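You operate a simulated robot arm through the tools that you are given. There is no shell and no other tool. Be economical: measure what you need, move in short steps, check, and stop when the job is done.

The job below is to be done with a simulated two-armed robot. You get a single attempt, and the scene is never put back.

JOB
Pick up the white round brush with one hand, pass it to the other hand and put it on the shelf under the table.

It is judged by the outcome, as a careful person would: the job done as asked, and still so three seconds after it is handed in. It fails if anything else is knocked over, pushed out of place, dropped, spilled or broken.

ROBOT AND FRAMES
Two 7-joint arms with two-finger parallel grippers on one trunk, on a base that drives. Base frame: it is fixed to the floor where the robot stands at the start and does not move with it; the origin is under the middle of the robot, x ahead of it, y to its left, z up; the surface under the hand at the start is at about z = 860. Lengths are in mm, angles in rad, forces in N, time in s.
The left shoulder is at the start at [70, 156, 1291], the right one opposite. Places, roughly: shelf under the table [-2300, 1200, 200]; white round brush (6x6x13 cm) [600, -100, 900]. Payload 3.91 kg a hand.
The TCP of each hand is the grasp point between the finger pads, 30 mm short of the fingertips. In the tool frame z runs along the fingers and y along their closing line. Largest opening 110 mm; finger width 20, thickness 10; the body of the gripper, 48 by 112 mm, starts 55 mm behind the TCP.
Orientation is that of the tool frame in the base frame, as a unit quaternion [w, x, y, z]. With the fingers straight down and closing along the base's y, the tool's x points along the base's -x, its y along +y and its z along -z.

CONTROLS
- The arms move only by the tool drive_tool. It takes "left_moves", "right_moves" or both (then of equal length, played together; a hand with none holds still); each is a list of rows, each a list of 6 numbers: the shift along the base's x, y, z in mm, then the turn, a rotation vector about the base's x, y, z in rad. In form: [[tx, ty, tz, wx, wy, wz], ...]. A call has 1 to 20 rows; each row is the pose to reach, as a shift and turn from the pose commanded when the call began. "left_claw" and "right_claw" are, for a hand that has rows, the finger opening in mm, from 0 to 110, set as the call begins (left out, the last holds). Rows are played at 5 a second. More than 50 mm and 0.15 rad between two rows, or a gripper value outside its range, and nothing of the call is played. A pose out of reach is approached as far as the arm can. The call stops where the force on the tool passes 40 N (or 10 N more than at its start, if that is more) or the arm is blocked; 0.2 s more then pass. Each finger travels about 108 mm/s and halts on what it meets, pressing with about 26 N; the grip force reading is that of the motor and also rises with nothing between the fingers. The clock runs only during rows and for 0.2 s after the last one: add rows that repeat a pose to give the fingers time. The reply holds the time, the measured pose of the TCP, the force on the tool along the base axes, the opening and the grip force, in the units named above and with some noise, with the torque about the TCP (base axes, N m) and any sound that the robot's microphone picked up, and new pictures: "pictures" is both (left out), scene, wrist or none (wrist: the cameras of the hands that moved).
- Cameras (640 x 400 px; columns grow to the right, rows downward): "scene" is now at [126.2, -16.5, 1501.3]; the picture's right is [0.01, -1.00, -0.00], its down [-0.70, -0.01, -0.71] and it looks along [0.71, 0.01, -0.70] (base axes); focal length 253 px, centre (320, 200). "left" rides on the left gripper at [72, -17, -103] in its tool frame; the picture's right is [0.23, 0.97, 0.00], its down [-0.76, 0.18, -0.62] and it looks along [-0.61, 0.14, 0.78] (tool axes); focal length 222 px, centre (320, 200). "right" rides on the right gripper at [72, 17, -103] in its tool frame; the picture's right is [-0.23, 0.97, 0.00], its down [-0.76, -0.18, -0.62] and it looks along [-0.61, -0.14, 0.78] (tool axes); focal length 222 px, centre (320, 200). There is no depth. A picture from a camera that has moved, and an enlarged one, comes with that camera's place and axes in the base frame and with its lens. The place of the scene camera against the robot may be out by one fixed shift of up to 18 mm in any direction.
- slide_trunk(by): slides the trunk up (or, below 0, down) by that many mm; the arms and the scene camera ride with it, the base frame stays. It gives what a move gives, with no picture.
- roll_base(legs): drives the robot by 1 to 6 legs, each [ahead, left, turn to the left] in mm, mm and rad, along the robot's own axes; the way and the turn of a leg run together, so that a leg with both is an arc; at most 1500 mm and 3.142 rad a leg. The arms and the cameras ride along, it lands a little off, and it stops where it bumps. It gives what a move gives, and a new picture of the scene camera.
- aim_head(pan, tilt): turns the head with the scene camera to pan (to the left, within 1.501 rad either way) and tilt (down, from -0.506 to 1.204), counted from straight ahead of the robot. It gives what a move gives, and a new picture of the scene camera.
- inspect(camera, box): a new picture of the part [left, top, right, bottom] of that camera's present view, enlarged. The clock stands still meanwhile.
- sign_off(): hands the job in; it is judged then, once.

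Go step by step. Nothing tells you exact positions but the pictures and the camera data: compare them with the known pose of the tool, close in by small moves and look again before you grip or let go. The budget is 120 turns and 260 pictures, counting those below and the enlarged ones. Unless the task says otherwise, let go and move clear before handing in.

The tools are called after ">>>" as a command line: name --argument value ..., lists and objects as JSON in quotes. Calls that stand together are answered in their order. drive_tool: Moves the arms, as the interface text tells. Its arguments: {"type":"object","properties":{"left_moves":{"type":"array"},"left_claw":{"type":"number"},"right_moves":{"type":"array"},"right_claw":{"type":"number"},"pictures":{"type":"string","enum":["both","scene","wrist","none"]}},"required":[]} The other tools are called the same way: slide_trunk (by) slides the trunk up or down; roll_base (legs) drives the base; aim_head (pan, tilt) turns the head that bears the scene camera; inspect (camera, box) takes an enlarged picture of a part of a camera's view; sign_off () hands the job in.

At the start:

```text
t: 0.0
left_position: [429.3, 112.2, 999.0]
left_orientation: [0.0, 0.001, 1.0, 0.0]
left_contact_force: [-0.8, 0.3, 0.6]
left_moment: [-0.02, 0.03, 0.01]
left_opening: 109.8
left_gripper_force: 0.0
right_position: [659.5, -328.2, 1125.9]
right_orientation: [0.0, 0.0, 1.0, 0.0]
right_contact_force: [0.4, 0.6, 0.3]
right_moment: [-0.01, 0.0, -0.02]
right_opening: 109.9
right_gripper_force: 0.0
trunk travel left (down, up): [-736.0, 204.0]
robot x, y, heading: [-0.7, 0.7, 0.001]
head pan, tilt: [0.007, 0.78]
```

scene: 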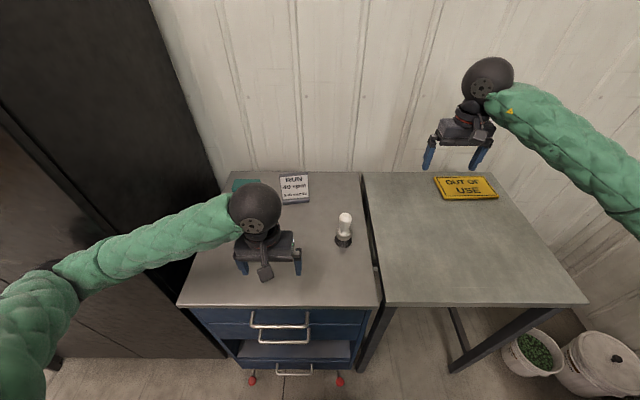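
right: 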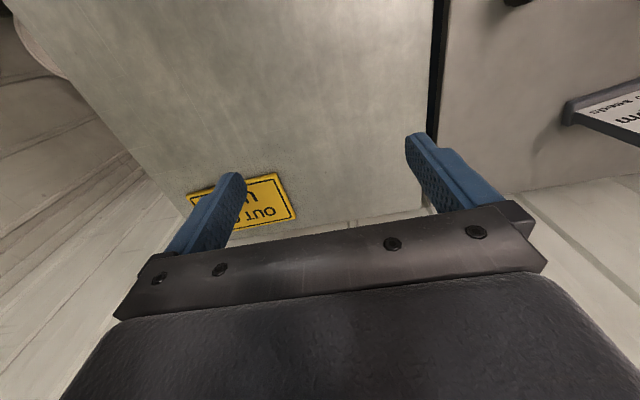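
left: 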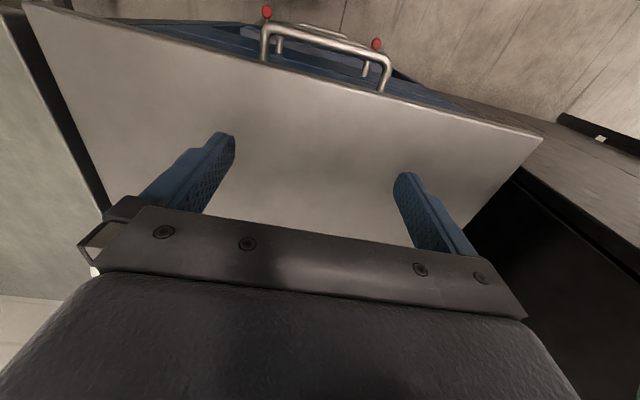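

I see the brush standing on the drawer cabinet, near the gap to the grey table. I'll look closely at it and then look around for the shelf.

>>> inspect --camera "scene" --box '[300, 190, 390, 260]'

>>> inspect --camera "scene" --box '[220, 160, 380, 260]'

>>> aim_head --pan 1.5 --tilt 0.5

```text
5.71 times, centred on (345, 225) of scene
camera zoom: at [126.2, -16.5, 1501.3], right [0.01, -1.0, 0.0], down [-0.7, -0.01, -0.71], along [0.71, 0.01, -0.7], focal length 1445 px, centre (177, 57)
```

zoom: 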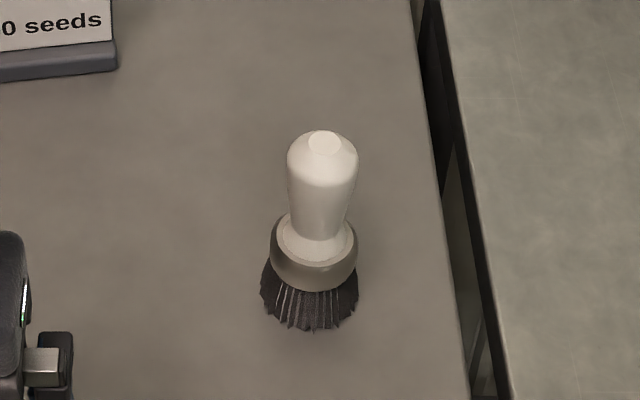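

```text
4.00 times, centred on (300, 210) of scene
camera zoom: at [126.2, -16.5, 1501.3], right [0.01, -1.0, 0.0], down [-0.7, -0.01, -0.71], along [0.71, 0.01, -0.7], focal length 1012 px, centre (400, 160)
```

zoom: 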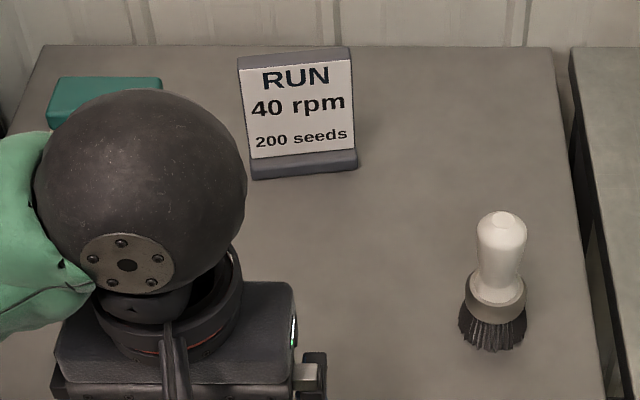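

```text
t: 1.6
left_position: [429.9, 113.2, 998.1]
left_orientation: [-0.001, 0.0, 1.0, 0.0]
left_contact_force: [0.3, 0.5, -0.3]
left_moment: [0.0, -0.01, 0.01]
left_opening: 110.1
left_gripper_force: 0.0
right_position: [659.6, -328.1, 1126.2]
right_orientation: [0.0, 0.0, 1.0, 0.001]
right_contact_force: [-0.2, 0.4, -0.2]
right_moment: [0.05, -0.01, -0.01]
right_opening: 110.0
right_gripper_force: 0.0
trunk travel left (down, up): [-736.0, 204.0]
robot x, y, heading: [4.3, -3.0, -0.002]
head pan, tilt: [1.499, 0.499]
camera scene: at [51.3, 73.5, 1525.7], right [1.0, -0.07, 0.0], down [-0.03, -0.48, -0.88], along [0.06, 0.88, -0.48], focal length 253 px, centre (320, 200)
```

scene: 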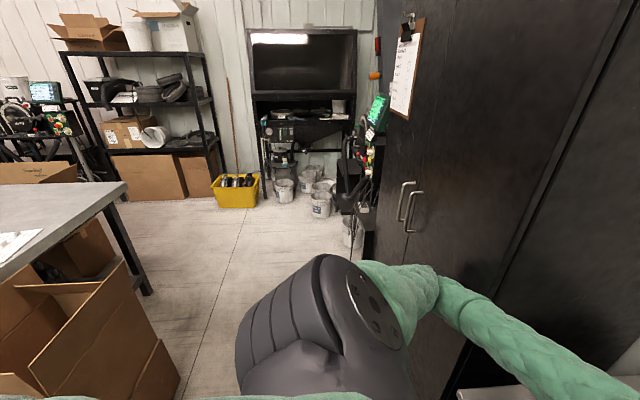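

The brush stands at about [587, -81], with its handle up and its top near z = 990. I'll bring the right hand above it, open, and check.

>>> aim_head --pan 0.0 --tilt 0.8

>>> drive_tool --right_moves '[[-12, 0, 0, 0, 0, 0], [-24, 41, 0, 0, 0, 0], [-36, 82, 0, 0, 0, 0], [-48, 123, 0, 0, 0, 0], [-60, 164, 0, 0, 0, 0], [-72, 205, 0, 0, 0, 0], [-72, 246, 0, 0, 0, 0], [-72, 246, 0, 0, 0, 0]]' --right_claw 110

```text
t: 3.2
left_position: [429.1, 112.0, 999.5]
left_orientation: [-0.001, 0.001, 1.0, 0.001]
left_contact_force: [0.0, -0.4, -0.1]
left_moment: [-0.03, -0.01, 0.0]
left_opening: 110.2
left_gripper_force: 0.0
right_position: [659.9, -329.0, 1126.3]
right_orientation: [0.0, 0.0, 1.0, 0.0]
right_contact_force: [0.1, 0.3, -0.6]
right_moment: [0.03, 0.02, 0.04]
right_opening: 110.3
right_gripper_force: 0.0
trunk travel left (down, up): [-736.0, 204.0]
robot x, y, heading: [-1.1, -5.5, -0.004]
head pan, tilt: [0.0, 0.799]
camera scene: at [125.4, -17.1, 1499.7], right [0.0, -1.0, 0.0], down [-0.72, 0.0, -0.7], along [0.7, 0.0, -0.72], focal length 253 px, centre (320, 200)
```

scene: 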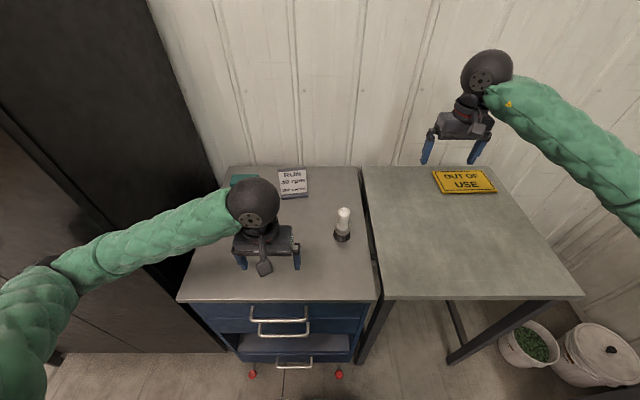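

```text
t: 5.0
left_position: [428.6, 113.2, 999.5]
left_orientation: [-0.001, 0.0, 1.0, 0.001]
left_contact_force: [-0.3, 0.7, -0.2]
left_moment: [0.02, -0.06, 0.03]
left_opening: 109.8
left_gripper_force: 0.2
right_position: [586.4, -81.7, 1125.5]
right_orientation: [0.0, -0.001, 1.0, 0.0]
right_contact_force: [-0.6, 0.6, -0.6]
right_moment: [0.01, -0.02, 0.02]
right_opening: 110.1
right_gripper_force: 0.1
trunk travel left (down, up): [-736.0, 204.0]
robot x, y, heading: [-3.0, 0.9, -0.003]
head pan, tilt: [0.0, 0.799]
camera scene: at [125.6, -17.7, 1499.6], right [0.0, -1.0, 0.0], down [-0.72, 0.0, -0.7], along [0.7, 0.0, -0.72], focal length 253 px, centre (320, 200)
camera right: at [514.6, -65.7, 1228.9], right [0.23, 0.97, 0.0], down [0.76, -0.18, 0.62], along [0.61, -0.14, -0.78], focal length 222 px, centre (320, 200)
```

scene: 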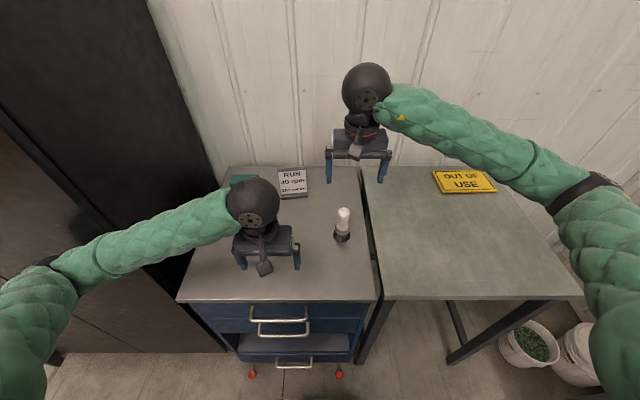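
right: 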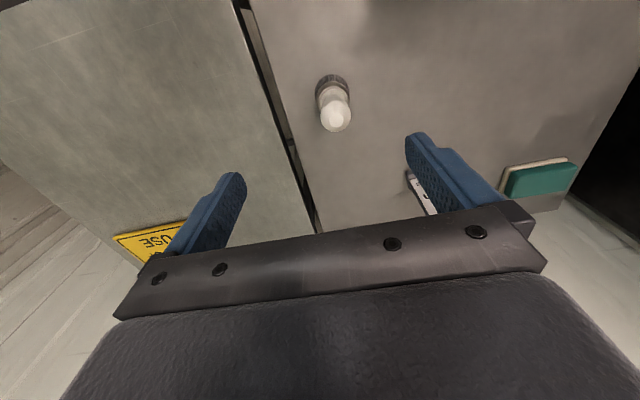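

The wrist camera puts the brush at about [597, -67]. I'll shift over it and lower partway, then check again.

>>> drive_tool --right_moves '[[10, 15, 0, 0, 0, 0], [10, 15, -40, 0, 0, 0], [10, 15, -70, 0, 0, 0], [10, 15, -70, 0, 0, 0]]'

>>> inspect --camera "scene" --box '[300, 150, 400, 260]'

```text
t: 6.0
left_position: [429.4, 112.7, 998.6]
left_orientation: [-0.001, 0.0, 1.0, 0.001]
left_contact_force: [0.2, 0.0, 0.1]
left_moment: [0.0, -0.02, 0.04]
left_opening: 109.9
left_gripper_force: 0.0
right_position: [596.4, -67.6, 1056.8]
right_orientation: [-0.001, 0.0, 1.0, 0.0]
right_contact_force: [-0.2, 0.3, -0.1]
right_moment: [0.01, -0.02, -0.01]
right_opening: 110.1
right_gripper_force: 0.0
trunk travel left (down, up): [-736.0, 204.0]
robot x, y, heading: [0.5, -1.0, 0.001]
head pan, tilt: [0.0, 0.799]
camera scene: at [125.4, -17.3, 1499.7], right [0.0, -1.0, 0.0], down [-0.72, 0.0, -0.7], along [0.7, 0.0, -0.72], focal length 253 px, centre (320, 200)
camera right: at [525.1, -49.9, 1159.3], right [0.23, 0.97, 0.0], down [0.76, -0.18, 0.62], along [0.61, -0.14, -0.78], focal length 222 px, centre (320, 200)
```

scene: 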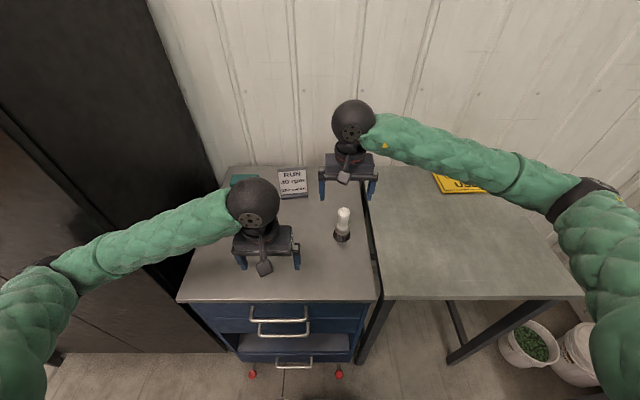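
right: 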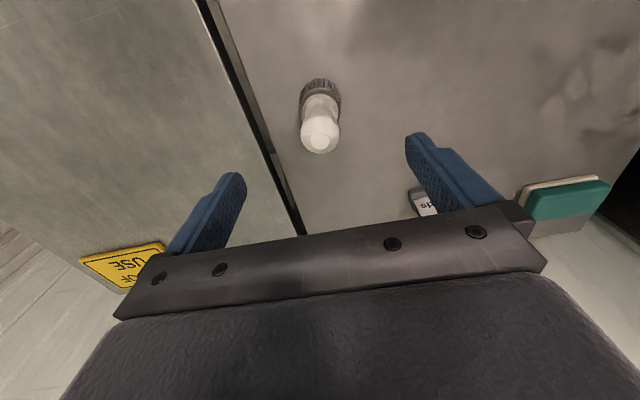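

```text
3.64 times, centred on (350, 205) of scene
camera zoom: at [125.4, -17.3, 1499.7], right [0.0, -1.0, 0.0], down [-0.72, 0.0, -0.7], along [0.7, 0.0, -0.72], focal length 920 px, centre (211, 182)
```

zoom: 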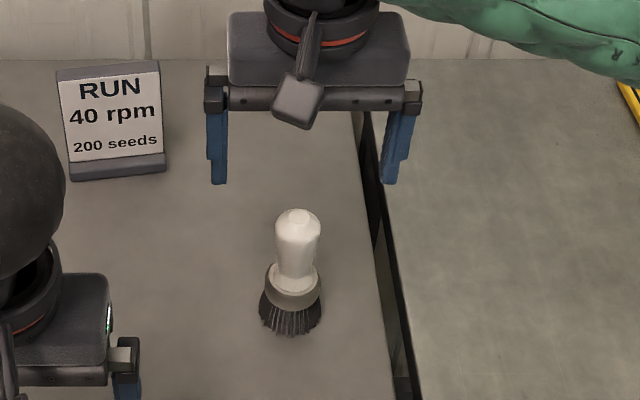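

The brush is confirmed at [599, -66] with its top at about 990. I'll lower so the fingertips take the upper handle only, which leaves room for the other hand.

>>> drive_tool --right_moves '[[2, 1, -35, 0, 0, 0], [2, 1, -71, 0, 0, 0], [2, 1, -71, 0, 0, 0]]'

>>> inspect --camera "scene" --box '[300, 150, 400, 260]'

```text
t: 6.8
left_position: [429.6, 112.2, 1001.0]
left_orientation: [-0.001, 0.0, 1.0, 0.001]
left_contact_force: [0.2, -0.2, 0.8]
left_moment: [-0.03, 0.0, 0.01]
left_opening: 109.7
left_gripper_force: 0.1
right_position: [599.6, -65.0, 984.6]
right_orientation: [0.0, 0.0, 1.0, 0.0]
right_contact_force: [0.5, 0.5, -0.3]
right_moment: [-0.02, 0.03, -0.01]
right_opening: 110.1
right_gripper_force: 0.1
trunk travel left (down, up): [-736.0, 204.0]
robot x, y, heading: [1.6, -1.1, -0.003]
head pan, tilt: [0.0, 0.799]
camera scene: at [125.4, -17.3, 1499.7], right [0.0, -1.0, 0.0], down [-0.72, 0.0, -0.7], along [0.7, 0.0, -0.72], focal length 253 px, centre (320, 200)
camera right: at [527.3, -48.5, 1087.2], right [0.23, 0.97, 0.0], down [0.76, -0.18, 0.62], along [0.61, -0.14, -0.78], focal length 222 px, centre (320, 200)
```

scene: 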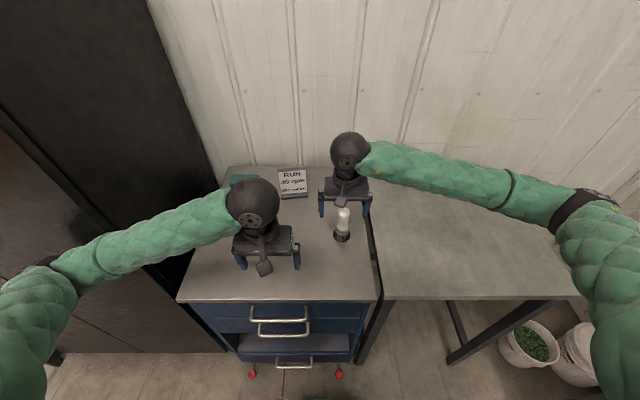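
right: 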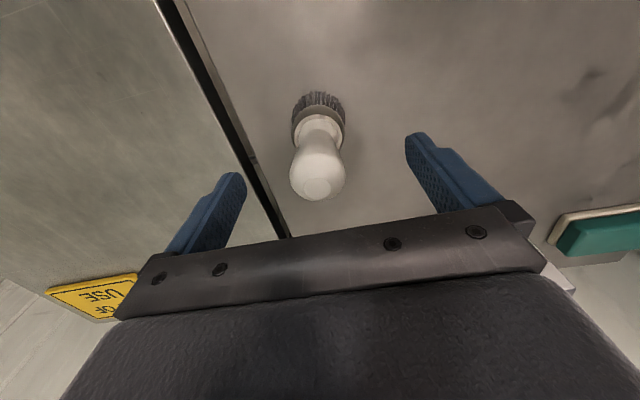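

```text
3.64 times, centred on (350, 205) of scene
camera zoom: at [125.4, -17.3, 1499.7], right [0.0, -1.0, 0.0], down [-0.72, 0.0, -0.7], along [0.7, 0.0, -0.72], focal length 920 px, centre (211, 182)
```

zoom: 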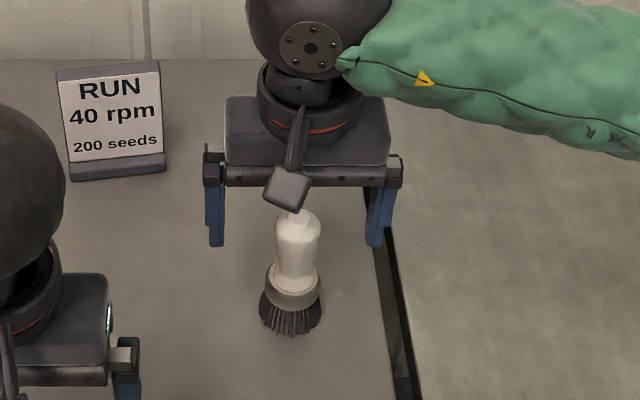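

The brush is centred between the fingers. I'll close on it.

>>> drive_tool --right_moves '[[0, 0, 0, 0, 0, 0], [0, 0, 0, 0, 0, 0], [0, 0, 0, 0, 0, 0], [0, 0, 0, 0, 0, 0], [0, 0, 0, 0, 0, 0]]' --right_claw 10

```text
t: 8.0
left_position: [429.1, 113.3, 998.6]
left_orientation: [-0.001, 0.0, 1.0, 0.001]
left_contact_force: [0.4, -0.6, -0.8]
left_moment: [-0.01, -0.04, 0.04]
left_opening: 110.1
left_gripper_force: 0.1
right_position: [598.1, -66.2, 984.0]
right_orientation: [0.0, -0.001, 1.0, 0.001]
right_contact_force: [0.3, -0.3, -0.2]
right_moment: [0.04, -0.03, 0.0]
right_opening: 34.5
right_gripper_force: 25.7
trunk travel left (down, up): [-736.0, 204.0]
robot x, y, heading: [-6.0, -0.1, 0.0]
head pan, tilt: [0.0, 0.799]
camera scene: at [125.4, -17.3, 1499.7], right [0.0, -1.0, 0.0], down [-0.72, 0.0, -0.7], along [0.7, 0.0, -0.72], focal length 253 px, centre (320, 200)
camera right: at [527.3, -48.5, 1087.4], right [0.23, 0.97, 0.0], down [0.76, -0.18, 0.62], along [0.61, -0.14, -0.78], focal length 222 px, centre (320, 200)
```

scene: 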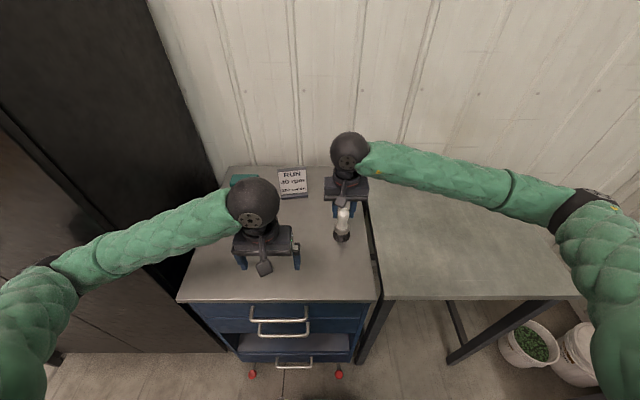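
right: 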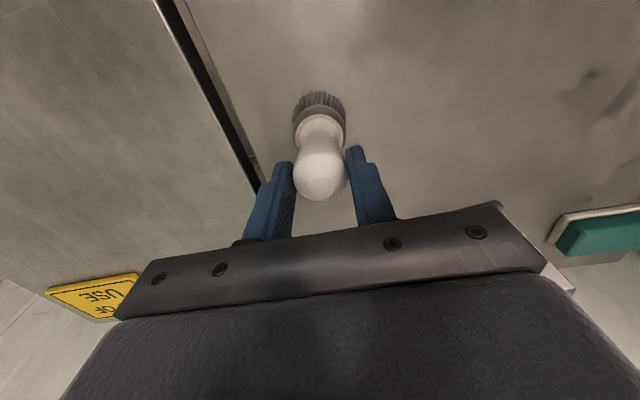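

The grip holds at 34.5 mm. I'll lift straight up and check the brush comes along.

>>> drive_tool --right_moves '[[0, 0, 15, 0, 0, 0], [0, 0, 40, 0, 0, 0], [0, 0, 80, 0, 0, 0], [0, 0, 120, 0, 0, 0], [0, 0, 160, 0, 0, 0], [0, 0, 160, 0, 0, 0]]'

>>> aim_head --pan 1.5 --tilt 0.8

>>> aim_head --pan -1.5 --tilt 0.6

```text
t: 9.4
left_position: [429.3, 112.9, 1000.0]
left_orientation: [-0.002, 0.0, 1.0, 0.001]
left_contact_force: [-0.5, 0.6, 0.4]
left_moment: [-0.01, 0.01, 0.0]
left_opening: 109.7
left_gripper_force: 0.1
right_position: [597.7, -67.4, 1145.3]
right_orientation: [0.0, 0.001, 1.0, 0.0]
right_contact_force: [-0.1, 0.2, -1.2]
right_moment: [0.02, -0.01, -0.01]
right_opening: 34.7
right_gripper_force: 26.3
trunk travel left (down, up): [-736.0, 204.0]
robot x, y, heading: [1.1, -3.1, 0.002]
head pan, tilt: [0.0, 0.799]
camera scene: at [125.4, -17.3, 1499.7], right [0.0, -1.0, 0.0], down [-0.72, 0.0, -0.7], along [0.7, 0.0, -0.72], focal length 253 px, centre (320, 200)
camera right: at [527.1, -49.4, 1248.2], right [0.23, 0.97, 0.0], down [0.76, -0.18, 0.62], along [0.61, -0.14, -0.78], focal length 222 px, centre (320, 200)
```

scene: 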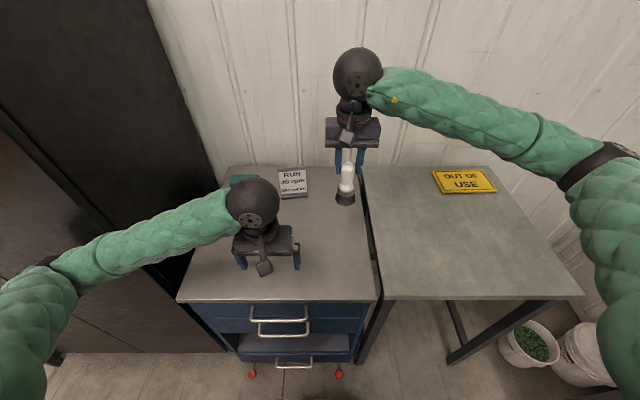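
right: 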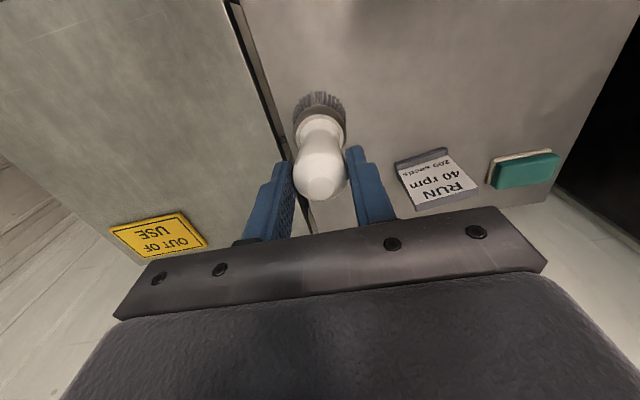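

```text
t: 11.0
left_position: [429.9, 112.9, 999.0]
left_orientation: [-0.001, 0.0, 1.0, 0.001]
left_contact_force: [-0.1, -0.6, -0.2]
left_moment: [-0.01, 0.0, -0.04]
left_opening: 109.9
left_gripper_force: 0.0
right_position: [598.9, -66.4, 1145.1]
right_orientation: [-0.001, 0.0, 1.0, 0.0]
right_contact_force: [-0.6, -0.7, -1.2]
right_moment: [0.01, -0.01, -0.02]
right_opening: 34.5
right_gripper_force: 26.3
trunk travel left (down, up): [-736.0, 204.0]
robot x, y, heading: [1.8, -2.3, 0.001]
head pan, tilt: [1.499, 0.799]
camera scene: at [50.5, 63.2, 1499.7], right [1.0, -0.07, 0.0], down [-0.05, -0.71, -0.7], along [0.05, 0.7, -0.72], focal length 253 px, centre (320, 200)
```

scene: 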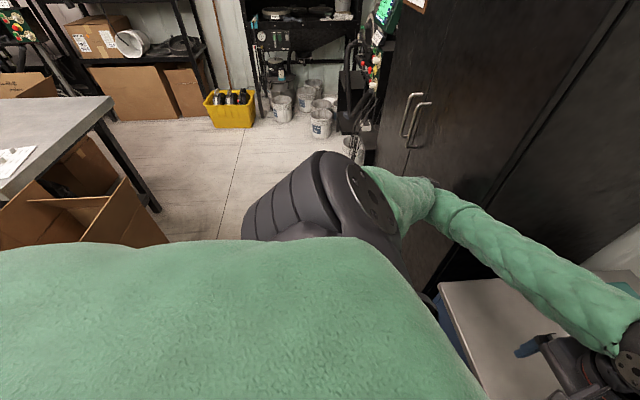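

```text
t: 13.6
left_position: [430.5, 112.4, 1000.2]
left_orientation: [-0.001, 0.0, 1.0, 0.002]
left_contact_force: [-0.3, 0.5, -0.7]
left_moment: [0.0, -0.03, -0.03]
left_opening: 109.9
left_gripper_force: 0.1
right_position: [598.7, -66.1, 1144.6]
right_orientation: [0.0, 0.001, 1.0, 0.0]
right_contact_force: [1.2, -0.3, -1.0]
right_moment: [-0.02, 0.02, -0.01]
right_opening: 34.6
right_gripper_force: 25.8
trunk travel left (down, up): [-736.0, 204.0]
robot x, y, heading: [1.0, -0.4, -0.001]
head pan, tilt: [-1.499, 0.6]
camera scene: at [51.1, -105.4, 1516.5], right [-1.0, -0.07, 0.0], down [-0.04, 0.56, -0.82], along [0.06, -0.82, -0.57], focal length 253 px, centre (320, 200)
```

scene: 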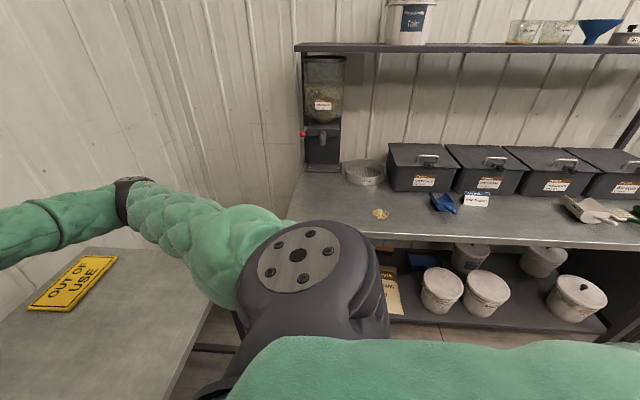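

The brush is held. There is a bench on the right at about y = -780 and a tall cabinet on the left, so I'll back off about 350 mm for clear room before the handover.

>>> roll_base --legs '[[-350, 0, 0]]'

>>> aim_head --pan 0.1 --tilt 0.75

```text
t: 15.8
left_position: [80.0, 113.0, 998.9]
left_orientation: [-0.002, 0.0, 1.0, 0.001]
left_contact_force: [0.1, 0.5, 0.1]
left_moment: [-0.01, -0.02, 0.0]
left_opening: 110.0
left_gripper_force: 0.0
right_position: [250.7, -66.6, 1145.5]
right_orientation: [0.0, 0.001, 1.0, 0.0]
right_contact_force: [0.4, 0.5, -0.9]
right_moment: [-0.02, -0.03, 0.01]
right_opening: 34.6
right_gripper_force: 25.9
trunk travel left (down, up): [-736.0, 204.0]
robot x, y, heading: [-350.8, 0.2, 0.002]
head pan, tilt: [-1.499, 0.6]
camera scene: at [-296.6, -104.9, 1516.5], right [-1.0, -0.07, 0.0], down [-0.04, 0.56, -0.83], along [0.06, -0.82, -0.56], focal length 253 px, centre (320, 200)
```

scene: 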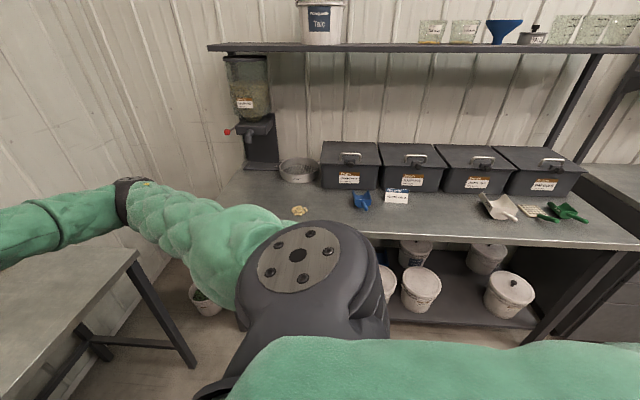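

```text
t: 17.5
left_position: [81.3, 113.0, 999.0]
left_orientation: [-0.001, 0.0, 1.0, 0.0]
left_contact_force: [-0.2, 0.2, 0.0]
left_moment: [0.0, 0.03, -0.02]
left_opening: 110.0
left_gripper_force: 0.0
right_position: [251.9, -65.6, 1144.8]
right_orientation: [0.0, 0.0, 1.0, -0.001]
right_contact_force: [0.3, -0.2, -0.3]
right_moment: [-0.02, 0.02, 0.03]
right_opening: 34.7
right_gripper_force: 25.9
trunk travel left (down, up): [-736.0, 204.0]
robot x, y, heading: [-346.3, 0.1, -0.001]
head pan, tilt: [0.099, 0.75]
camera scene: at [-219.7, -8.6, 1503.6], right [0.1, -1.0, 0.0], down [-0.68, -0.07, -0.73], along [0.73, 0.07, -0.68], focal length 253 px, centre (320, 200)
```

scene: 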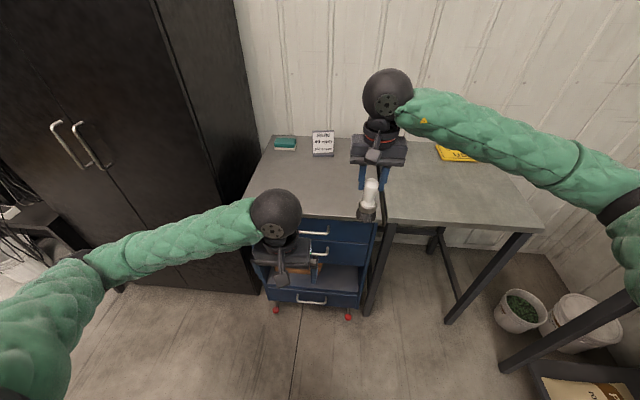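

Now I'll bring the right hand further ahead with the brush, and turn the left hand to point forward (20° below level) behind it.

>>> drive_tool --right_moves '[[20, 7, 0, 0, 0, 0], [40, 14, 0, 0, 0, 0], [60, 20, 0, 0, 0, 0], [80, 27, 0, 0, 0, 0], [100, 33, 0, 0, 0, 0], [120, 40, 0, 0, 0, 0], [140, 46, 0, 0, 0, 0], [160, 53, 0, 0, 0, 0], [180, 60, 0, 0, 0, 0], [200, 66, 0, 0, 0, 0], [200, 66, 0, 0, 0, 0]]' --left_moves '[[21, 0, 15, 0, -0.122, 0], [42, 0, 30, 0, -0.244, 0], [63, 0, 45, 0, -0.366, 0], [84, 0, 60, 0, -0.488, 0], [105, 0, 75, 0, -0.61, 0], [126, 0, 90, 0, -0.732, 0], [147, 0, 105, 0, -0.854, 0], [168, 0, 120, 0, -0.976, 0], [190, 0, 136, 0, -1.098, 0], [212, 0, 151, 0, -1.22, 0], [212, 0, 151, 0, -1.22, 0]]' --left_claw 110

```text
t: 19.9
left_position: [294.2, 112.9, 1150.2]
left_orientation: [0.572, -0.001, 0.82, 0.001]
left_contact_force: [-1.1, -0.5, 0.1]
left_moment: [0.0, 0.01, -0.01]
left_opening: 110.0
left_gripper_force: 0.3
left hand out of reach, approached as far as the arm can: row 1, 2, 3, 4, 5, 6, 7
right_position: [450.6, 0.6, 1144.6]
right_orientation: [0.0, 0.0, 1.0, -0.001]
right_contact_force: [-0.2, 0.9, -1.3]
right_moment: [0.05, -0.01, 0.01]
right_opening: 34.5
right_gripper_force: 25.8
trunk travel left (down, up): [-736.0, 204.0]
robot x, y, heading: [-347.9, 0.6, 0.005]
head pan, tilt: [0.099, 0.75]
camera scene: at [-220.1, -8.7, 1503.7], right [0.1, -1.0, 0.0], down [-0.68, -0.07, -0.73], along [0.73, 0.07, -0.68], focal length 253 px, centre (320, 200)
camera right: at [379.8, 17.0, 1247.7], right [0.23, 0.97, 0.0], down [0.76, -0.18, 0.62], along [0.61, -0.14, -0.78], focal length 222 px, centre (320, 200)
camera left: at [173.8, 96.3, 1118.9], right [-0.08, 0.97, -0.21], down [-0.32, 0.18, 0.93], along [0.94, 0.14, 0.3], focal length 222 px, centre (320, 200)
```

scene: 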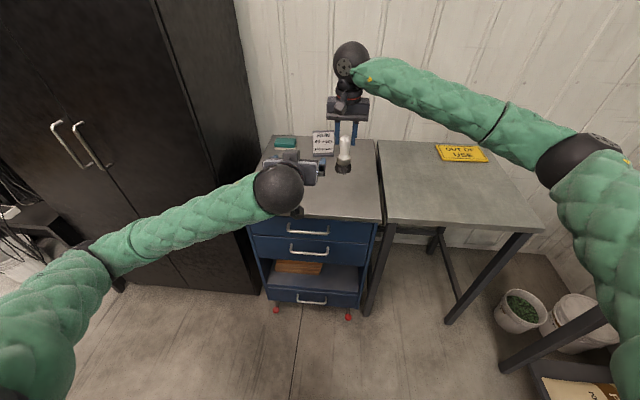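
right: 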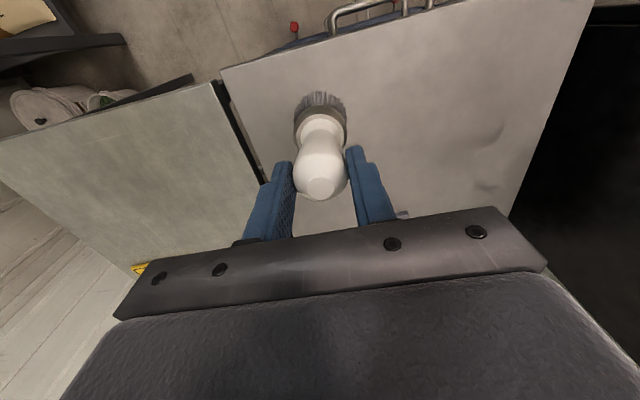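
left: 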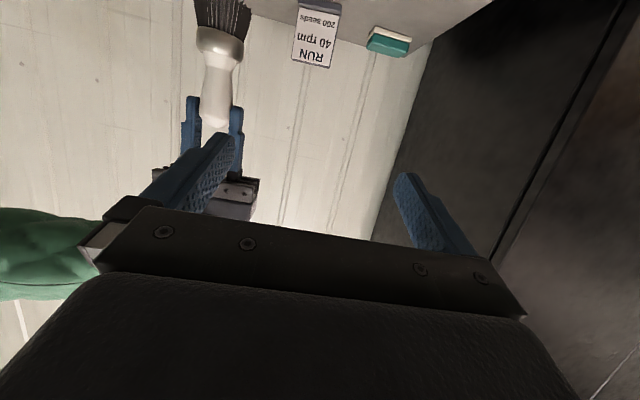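

The narrow part of the handle lies at about z 1083–1115 below the right fingertips, axis near [447, 0]. I'll line up the left hand and go partway in.

>>> drive_tool --left_moves '[[20, -40, -4, 0, 0, 0], [20, -80, -4, 0, 0, 0], [20, -113, -4, 0, 0, 0], [53, -113, -16, 0, 0, 0], [86, -113, -27.5, 0, 0, 0], [86, -113, -27.5, 0, 0, 0]]'

>>> inspect --camera "scene" --box '[280, 80, 400, 200]'

```text
t: 21.3
left_position: [381.6, 0.1, 1122.1]
left_orientation: [0.572, 0.0, 0.82, 0.0]
left_contact_force: [-0.6, 0.7, -0.1]
left_moment: [-0.03, 0.0, -0.01]
left_opening: 110.1
left_gripper_force: 0.1
right_position: [451.7, 0.3, 1143.7]
right_orientation: [0.0, 0.0, 1.0, 0.001]
right_contact_force: [0.7, -0.3, -1.6]
right_moment: [-0.01, -0.01, 0.02]
right_opening: 34.7
right_gripper_force: 25.8
trunk travel left (down, up): [-736.0, 204.0]
robot x, y, heading: [-347.1, -0.9, -0.002]
head pan, tilt: [0.099, 0.75]
camera scene: at [-219.7, -8.2, 1503.6], right [0.1, -1.0, 0.0], down [-0.68, -0.07, -0.73], along [0.73, 0.07, -0.68], focal length 253 px, centre (320, 200)
camera left: at [260.3, -16.4, 1091.4], right [-0.08, 0.97, -0.21], down [-0.32, 0.18, 0.93], along [0.94, 0.14, 0.3], focal length 222 px, centre (320, 200)
```

scene: 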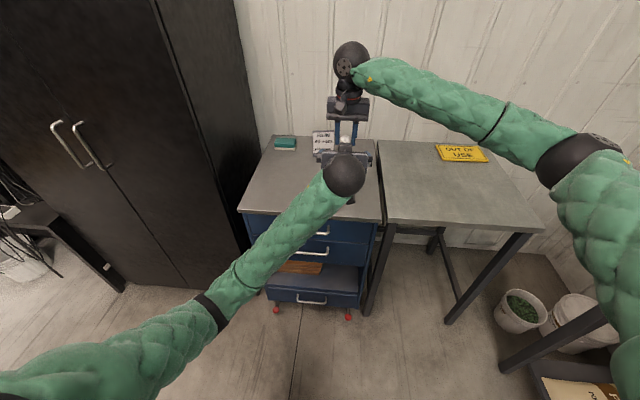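
left: 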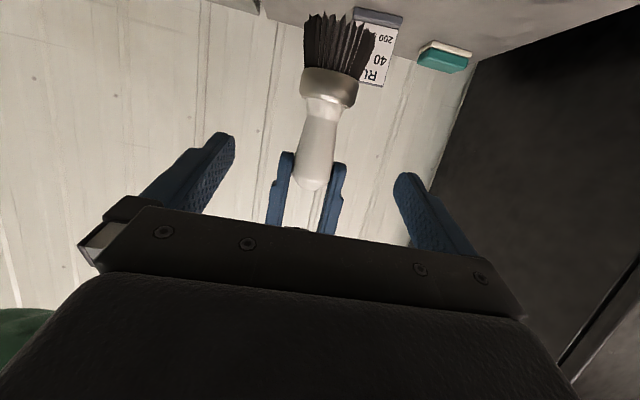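

```text
3.33 times, centred on (340, 140) of scene
camera zoom: at [-219.7, -8.2, 1503.6], right [0.1, -1.0, 0.0], down [-0.68, -0.07, -0.73], along [0.73, 0.07, -0.68], focal length 843 px, centre (253, 400)
```

zoom: 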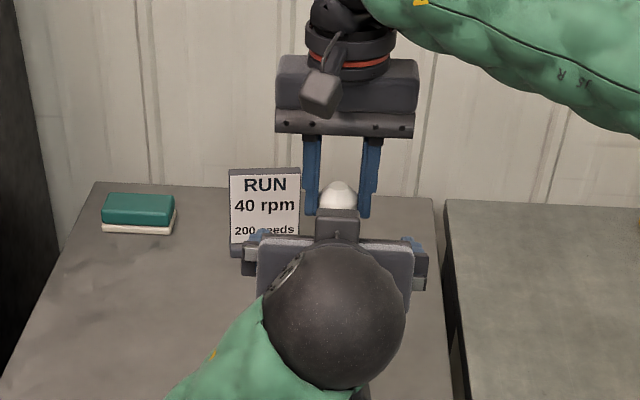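

Alignment looks good. I'll advance the left hand the last 58 mm along its fingers.

>>> drive_tool --left_moves '[[27, 0, -10, 0, 0, 0], [55, 0, -20, 0, 0, 0], [55, 0, -20, 0, 0, 0]]'

>>> inspect --camera "right" --box '[220, 60, 420, 220]'

```text
t: 22.1
left_position: [435.4, 1.1, 1102.3]
left_orientation: [0.572, -0.001, 0.82, 0.001]
left_contact_force: [-0.3, 0.4, -0.2]
left_moment: [-0.02, 0.02, -0.04]
left_opening: 110.1
left_gripper_force: 0.0
right_position: [450.9, -0.7, 1145.3]
right_orientation: [0.0, 0.0, 1.0, 0.0]
right_contact_force: [0.0, -0.4, 0.2]
right_moment: [0.01, -0.05, -0.01]
right_opening: 34.7
right_gripper_force: 25.6
trunk travel left (down, up): [-736.0, 204.0]
robot x, y, heading: [-349.9, -2.6, 0.002]
head pan, tilt: [0.099, 0.75]
camera scene: at [-219.9, -8.4, 1503.6], right [0.1, -1.0, 0.0], down [-0.68, -0.07, -0.73], along [0.73, 0.07, -0.68], focal length 253 px, centre (320, 200)
camera left: at [315.2, -16.3, 1071.6], right [-0.08, 0.97, -0.21], down [-0.32, 0.18, 0.93], along [0.94, 0.14, 0.3], focal length 222 px, centre (320, 200)
```

scene: 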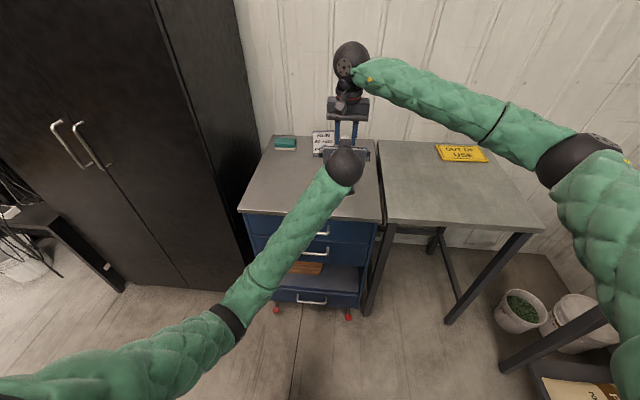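
left: 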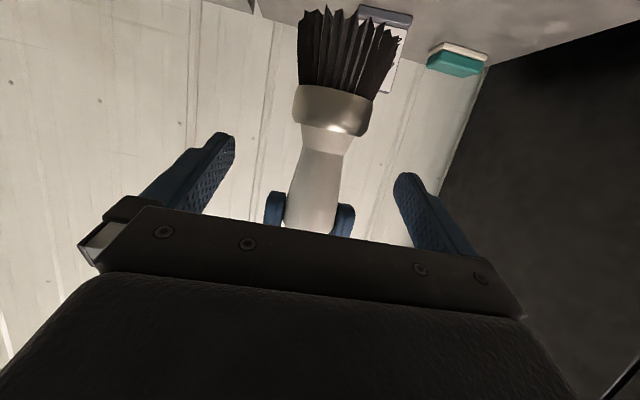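

```text
2.50 times, centred on (320, 140) of right
camera zoom: at [379.8, 17.2, 1247.6], right [0.23, 0.97, 0.0], down [0.76, -0.18, 0.62], along [0.61, -0.14, -0.78], focal length 555 px, centre (320, 350)
```

zoom: 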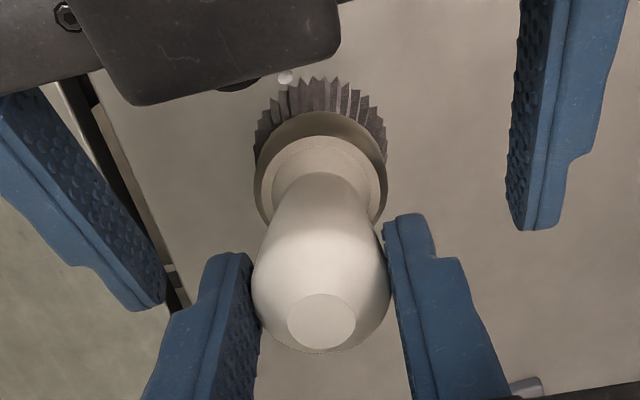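

The left fingers straddle the handle below the right fingertips. I'll close the left hand.

>>> drive_tool --left_moves '[[0, 0, 0, 0, 0, 0], [0, 0, 0, 0, 0, 0], [0, 0, 0, 0, 0, 0], [0, 0, 0, 0, 0, 0], [0, 0, 0, 0, 0, 0]]' --left_claw 5 --pictures "wrist"

>>> inspect --camera "right" --box '[220, 60, 420, 220]'

```text
t: 23.3
left_position: [434.7, 0.2, 1102.4]
left_orientation: [0.572, 0.0, 0.82, 0.0]
left_contact_force: [1.2, -7.4, -0.2]
left_moment: [0.09, 0.0, -0.17]
left_opening: 34.0
left_gripper_force: 26.0
right_position: [451.0, -0.1, 1145.1]
right_orientation: [0.0, 0.0, 1.0, 0.0]
right_contact_force: [-2.0, 7.7, -0.2]
right_moment: [0.23, 0.02, 0.0]
right_opening: 34.8
right_gripper_force: 26.2
trunk travel left (down, up): [-736.0, 204.0]
robot x, y, heading: [-348.6, -4.5, -0.002]
head pan, tilt: [0.099, 0.75]
camera left: at [315.1, -16.9, 1071.4], right [-0.08, 0.97, -0.21], down [-0.32, 0.18, 0.93], along [0.94, 0.14, 0.3], focal length 222 px, centre (320, 200)
```

left: 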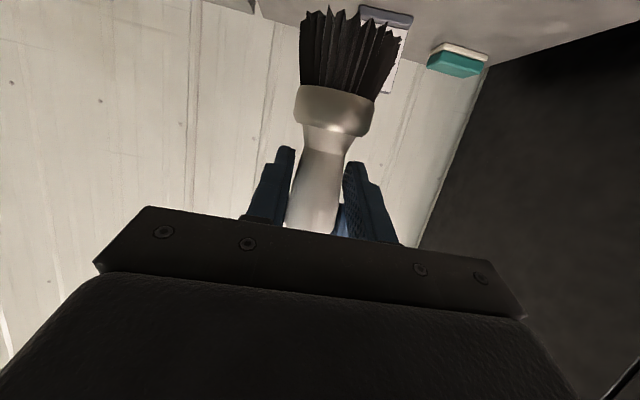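

```text
2.50 times, centred on (320, 140) of right
camera zoom: at [380.0, 17.2, 1247.4], right [0.23, 0.97, 0.0], down [0.76, -0.18, 0.62], along [0.61, -0.14, -0.78], focal length 555 px, centre (320, 350)
```

zoom: 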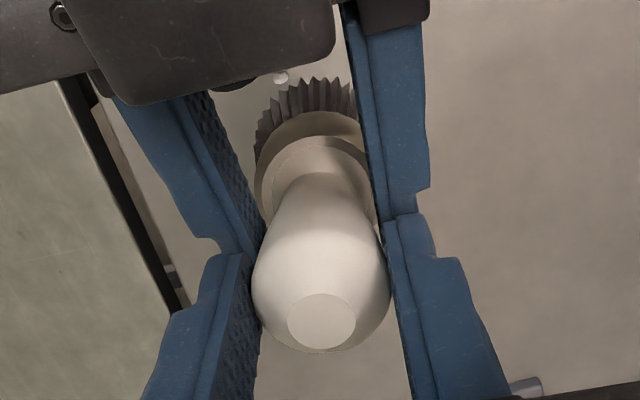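

Both hands hold it (left opening 34 mm). I'll release with the right hand.

>>> drive_tool --right_moves '[[0, 0, 0, 0, 0, 0], [0, 0, 0, 0, 0, 0], [0, 0, 0, 0, 0, 0], [0, 0, 0, 0, 0, 0]]' --right_claw 110 --pictures "wrist"

>>> inspect --camera "left" --box '[220, 0, 420, 240]'

```text
t: 24.3
left_position: [436.0, 1.0, 1102.2]
left_orientation: [0.573, 0.0, 0.82, 0.0]
left_contact_force: [0.0, 0.3, 0.2]
left_moment: [0.01, 0.05, -0.04]
left_opening: 33.6
left_gripper_force: 26.1
right_position: [452.4, -0.5, 1143.4]
right_orientation: [0.0, 0.0, 1.0, 0.0]
right_contact_force: [-1.0, 0.5, -0.4]
right_moment: [0.01, -0.01, -0.01]
right_opening: 110.1
right_gripper_force: 0.1
trunk travel left (down, up): [-736.0, 204.0]
robot x, y, heading: [-352.2, -1.6, 0.001]
head pan, tilt: [0.099, 0.75]
camera right: at [380.1, 17.0, 1247.4], right [0.23, 0.97, 0.0], down [0.76, -0.18, 0.62], along [0.61, -0.14, -0.78], focal length 222 px, centre (320, 200)
```

right: 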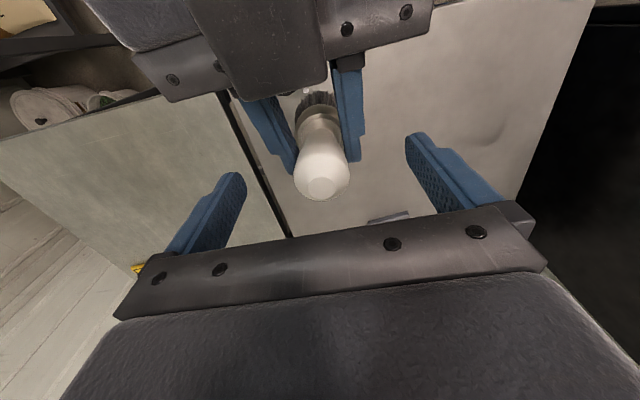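

```text
1.67 times, centred on (320, 120) of left
camera zoom: at [315.2, -16.6, 1071.4], right [-0.08, 0.97, -0.21], down [-0.32, 0.18, 0.93], along [0.94, 0.14, 0.3], focal length 370 px, centre (320, 333)
```

zoom: 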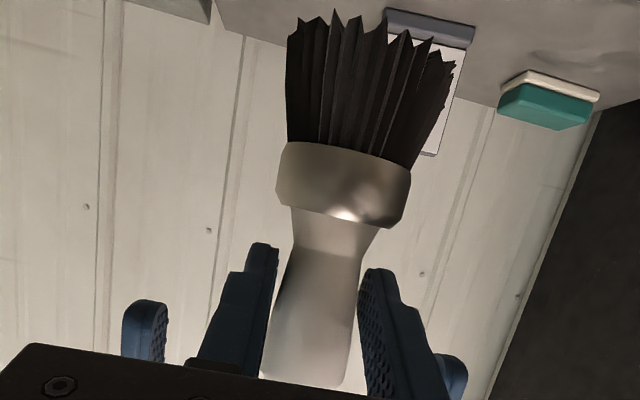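

The left hand holds the brush alone. I'll lift the right hand clear, then tuck both hands a little for driving.

>>> drive_tool --right_moves '[[0, 0, 40, 0, 0, 0], [0, 0, 80, 0, 0, 0], [0, 0, 120, 0, 0, 0], [0, -40, 120, 0, 0, 0], [0, -80, 120, 0, 0, 0], [0, -120, 120, 0, 0, 0], [0, -160, 120, 0, 0, 0], [0, -200, 120, 0, 0, 0], [-40, -220, 120, 0, 0, 0], [-80, -220, 120, 0, 0, 0], [-120, -220, 120, 0, 0, 0], [-160, -220, 120, 0, 0, 0]]' --left_moves '[[0, 0, 0, 0, 0, 0], [0, 0, 0, 0, 0, 0], [0, 0, 0, 0, 0, 0], [0, 0, 0, 0, 0, 0], [0, 0, 0, 0, 0, 0], [0, 10, 0, 0, 0, 0], [-20, 30, 10, 0, 0, 0], [-40, 50, 20, 0, 0, 0], [-60, 70, 30, 0, 0, 0], [-80, 90, 40, 0, 0, 0], [-100, 110, 50, 0, 0, 0], [-100, 110, 50, 0, 0, 0]]'

>>> roll_base --legs '[[-150, 0, 0], [0, 0, 1.2]]'

```text
t: 26.9
left_position: [334.7, 111.4, 1153.7]
left_orientation: [0.572, -0.001, 0.82, 0.001]
left_contact_force: [-0.3, -0.9, -0.2]
left_moment: [0.02, 0.01, 0.03]
left_opening: 34.0
left_gripper_force: 25.6
right_position: [290.1, -220.5, 1264.1]
right_orientation: [0.0, 0.001, 1.0, 0.0]
right_contact_force: [0.6, -0.4, 0.5]
right_moment: [-0.01, -0.02, -0.01]
right_opening: 110.0
right_gripper_force: 0.0
trunk travel left (down, up): [-736.0, 204.0]
robot x, y, heading: [-350.5, -2.3, -0.001]
head pan, tilt: [0.099, 0.75]
camera scene: at [-220.5, -9.4, 1503.7], right [0.1, -1.0, 0.0], down [-0.68, -0.07, -0.73], along [0.73, 0.07, -0.68], focal length 253 px, centre (320, 200)
camera right: at [218.4, -203.9, 1367.4], right [0.23, 0.97, 0.0], down [0.76, -0.18, 0.62], along [0.61, -0.14, -0.78], focal length 222 px, centre (320, 200)
camera left: at [214.2, 93.7, 1121.8], right [-0.08, 0.97, -0.21], down [-0.32, 0.18, 0.93], along [0.94, 0.14, 0.3], focal length 222 px, centre (320, 200)
```

scene: 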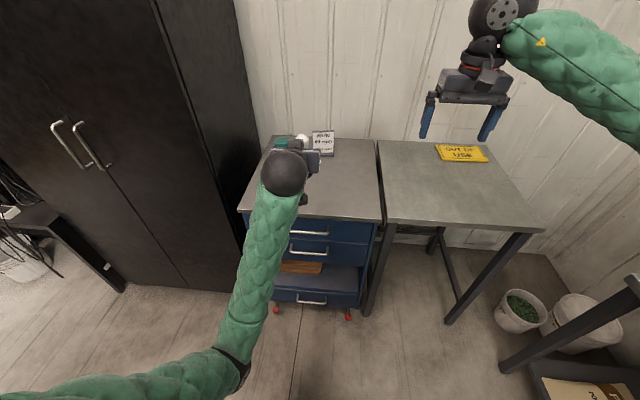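
right: 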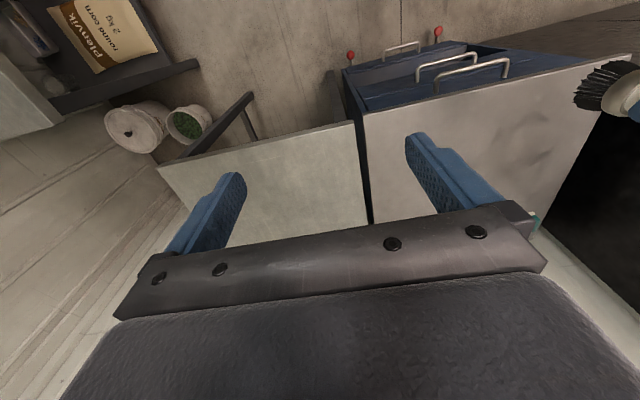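
left: 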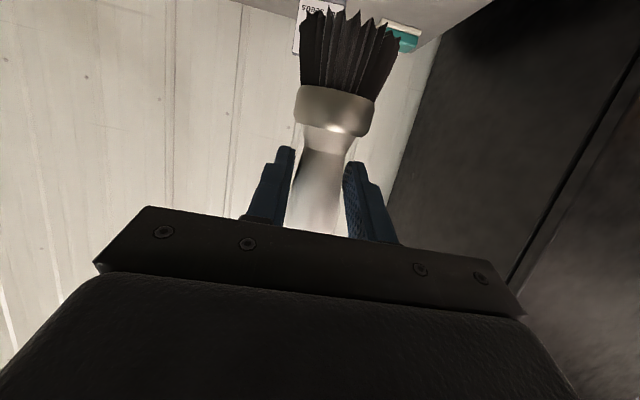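

```text
t: 31.3
left_position: [-348.7, 675.9, 1153.7]
left_orientation: [0.474, -0.461, 0.678, 0.322]
left_contact_force: [0.8, 0.9, -0.9]
left_moment: [0.01, -0.01, 0.03]
left_opening: 5.0
left_gripper_force: 0.2
right_position: [-56.5, 512.9, 1263.7]
right_orientation: [0.0, -0.562, 0.827, 0.001]
right_contact_force: [0.0, -0.1, 0.6]
right_moment: [0.02, 0.01, 0.0]
right_opening: 110.2
right_gripper_force: 0.1
trunk travel left (down, up): [-736.0, 204.0]
robot x, y, heading: [-497.3, -1.9, 1.192]
head pan, tilt: [0.099, 0.75]
camera scene: at [-460.6, 110.2, 1503.6], right [0.96, -0.28, 0.0], down [-0.19, -0.66, -0.73], along [0.2, 0.7, -0.68], focal length 253 px, centre (320, 200)
```

scene: 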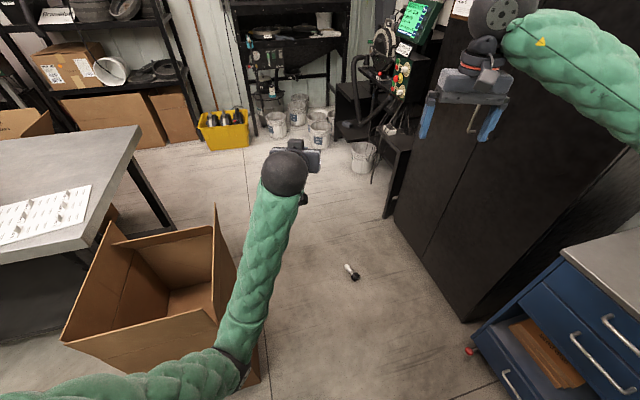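

The brush slipped out of the left hand during the turn and now lies on the floor near [-15, 907]. Nothing else looks disturbed. I'll look at it closely before recovering it.

>>> inspect --camera "scene" --box '[320, 245, 400, 295]'

>>> inspect --camera "scene" --box '[0, 120, 320, 400]'

>>> aim_head --pan 1.4 --tilt 0.6

```text
8.00 times, centred on (360, 270) of scene
camera zoom: at [-460.6, 110.2, 1503.6], right [0.96, -0.28, 0.0], down [-0.19, -0.66, -0.73], along [0.2, 0.7, -0.68], focal length 2023 px, centre (0, -360)
```

zoom: 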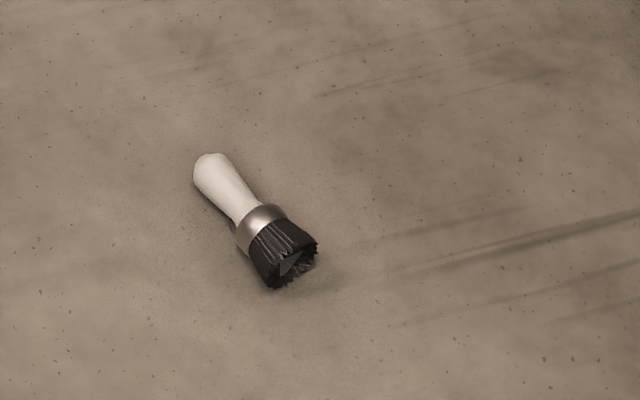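

```text
1.43 times, centred on (160, 260) of scene
camera zoom: at [-460.6, 110.2, 1503.6], right [0.96, -0.28, 0.0], down [-0.19, -0.66, -0.73], along [0.2, 0.7, -0.68], focal length 361 px, centre (549, 114)
```

zoom: 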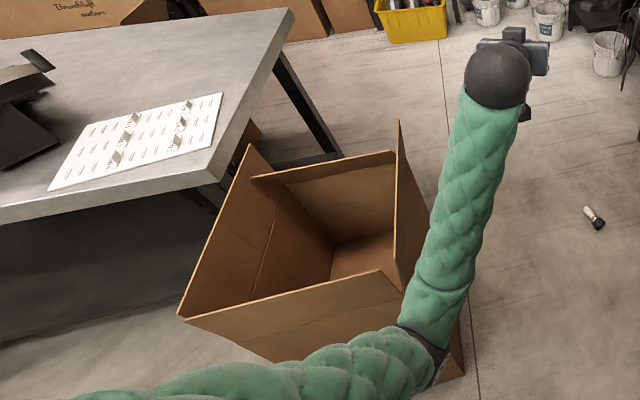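

```text
t: 32.7
left_position: [-348.0, 675.9, 1153.3]
left_orientation: [0.473, -0.461, 0.679, 0.321]
left_contact_force: [-0.2, 0.1, -0.4]
left_moment: [-0.02, 0.01, 0.0]
left_opening: 5.0
left_gripper_force: 0.0
right_position: [-56.5, 512.1, 1264.2]
right_orientation: [0.0, -0.562, 0.827, 0.0]
right_contact_force: [0.7, 0.9, -0.4]
right_moment: [0.02, -0.02, 0.0]
right_opening: 109.9
right_gripper_force: 0.0
trunk travel left (down, up): [-736.0, 204.0]
robot x, y, heading: [-501.3, -0.3, 1.19]
head pan, tilt: [1.4, 0.6]
camera scene: at [-558.6, 76.6, 1516.5], right [0.52, 0.85, 0.0], down [0.48, -0.3, -0.83], along [-0.7, 0.43, -0.56], focal length 253 px, centre (320, 200)
```

scene: 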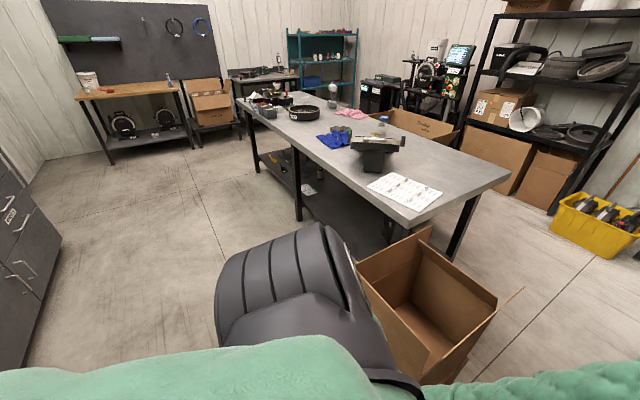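

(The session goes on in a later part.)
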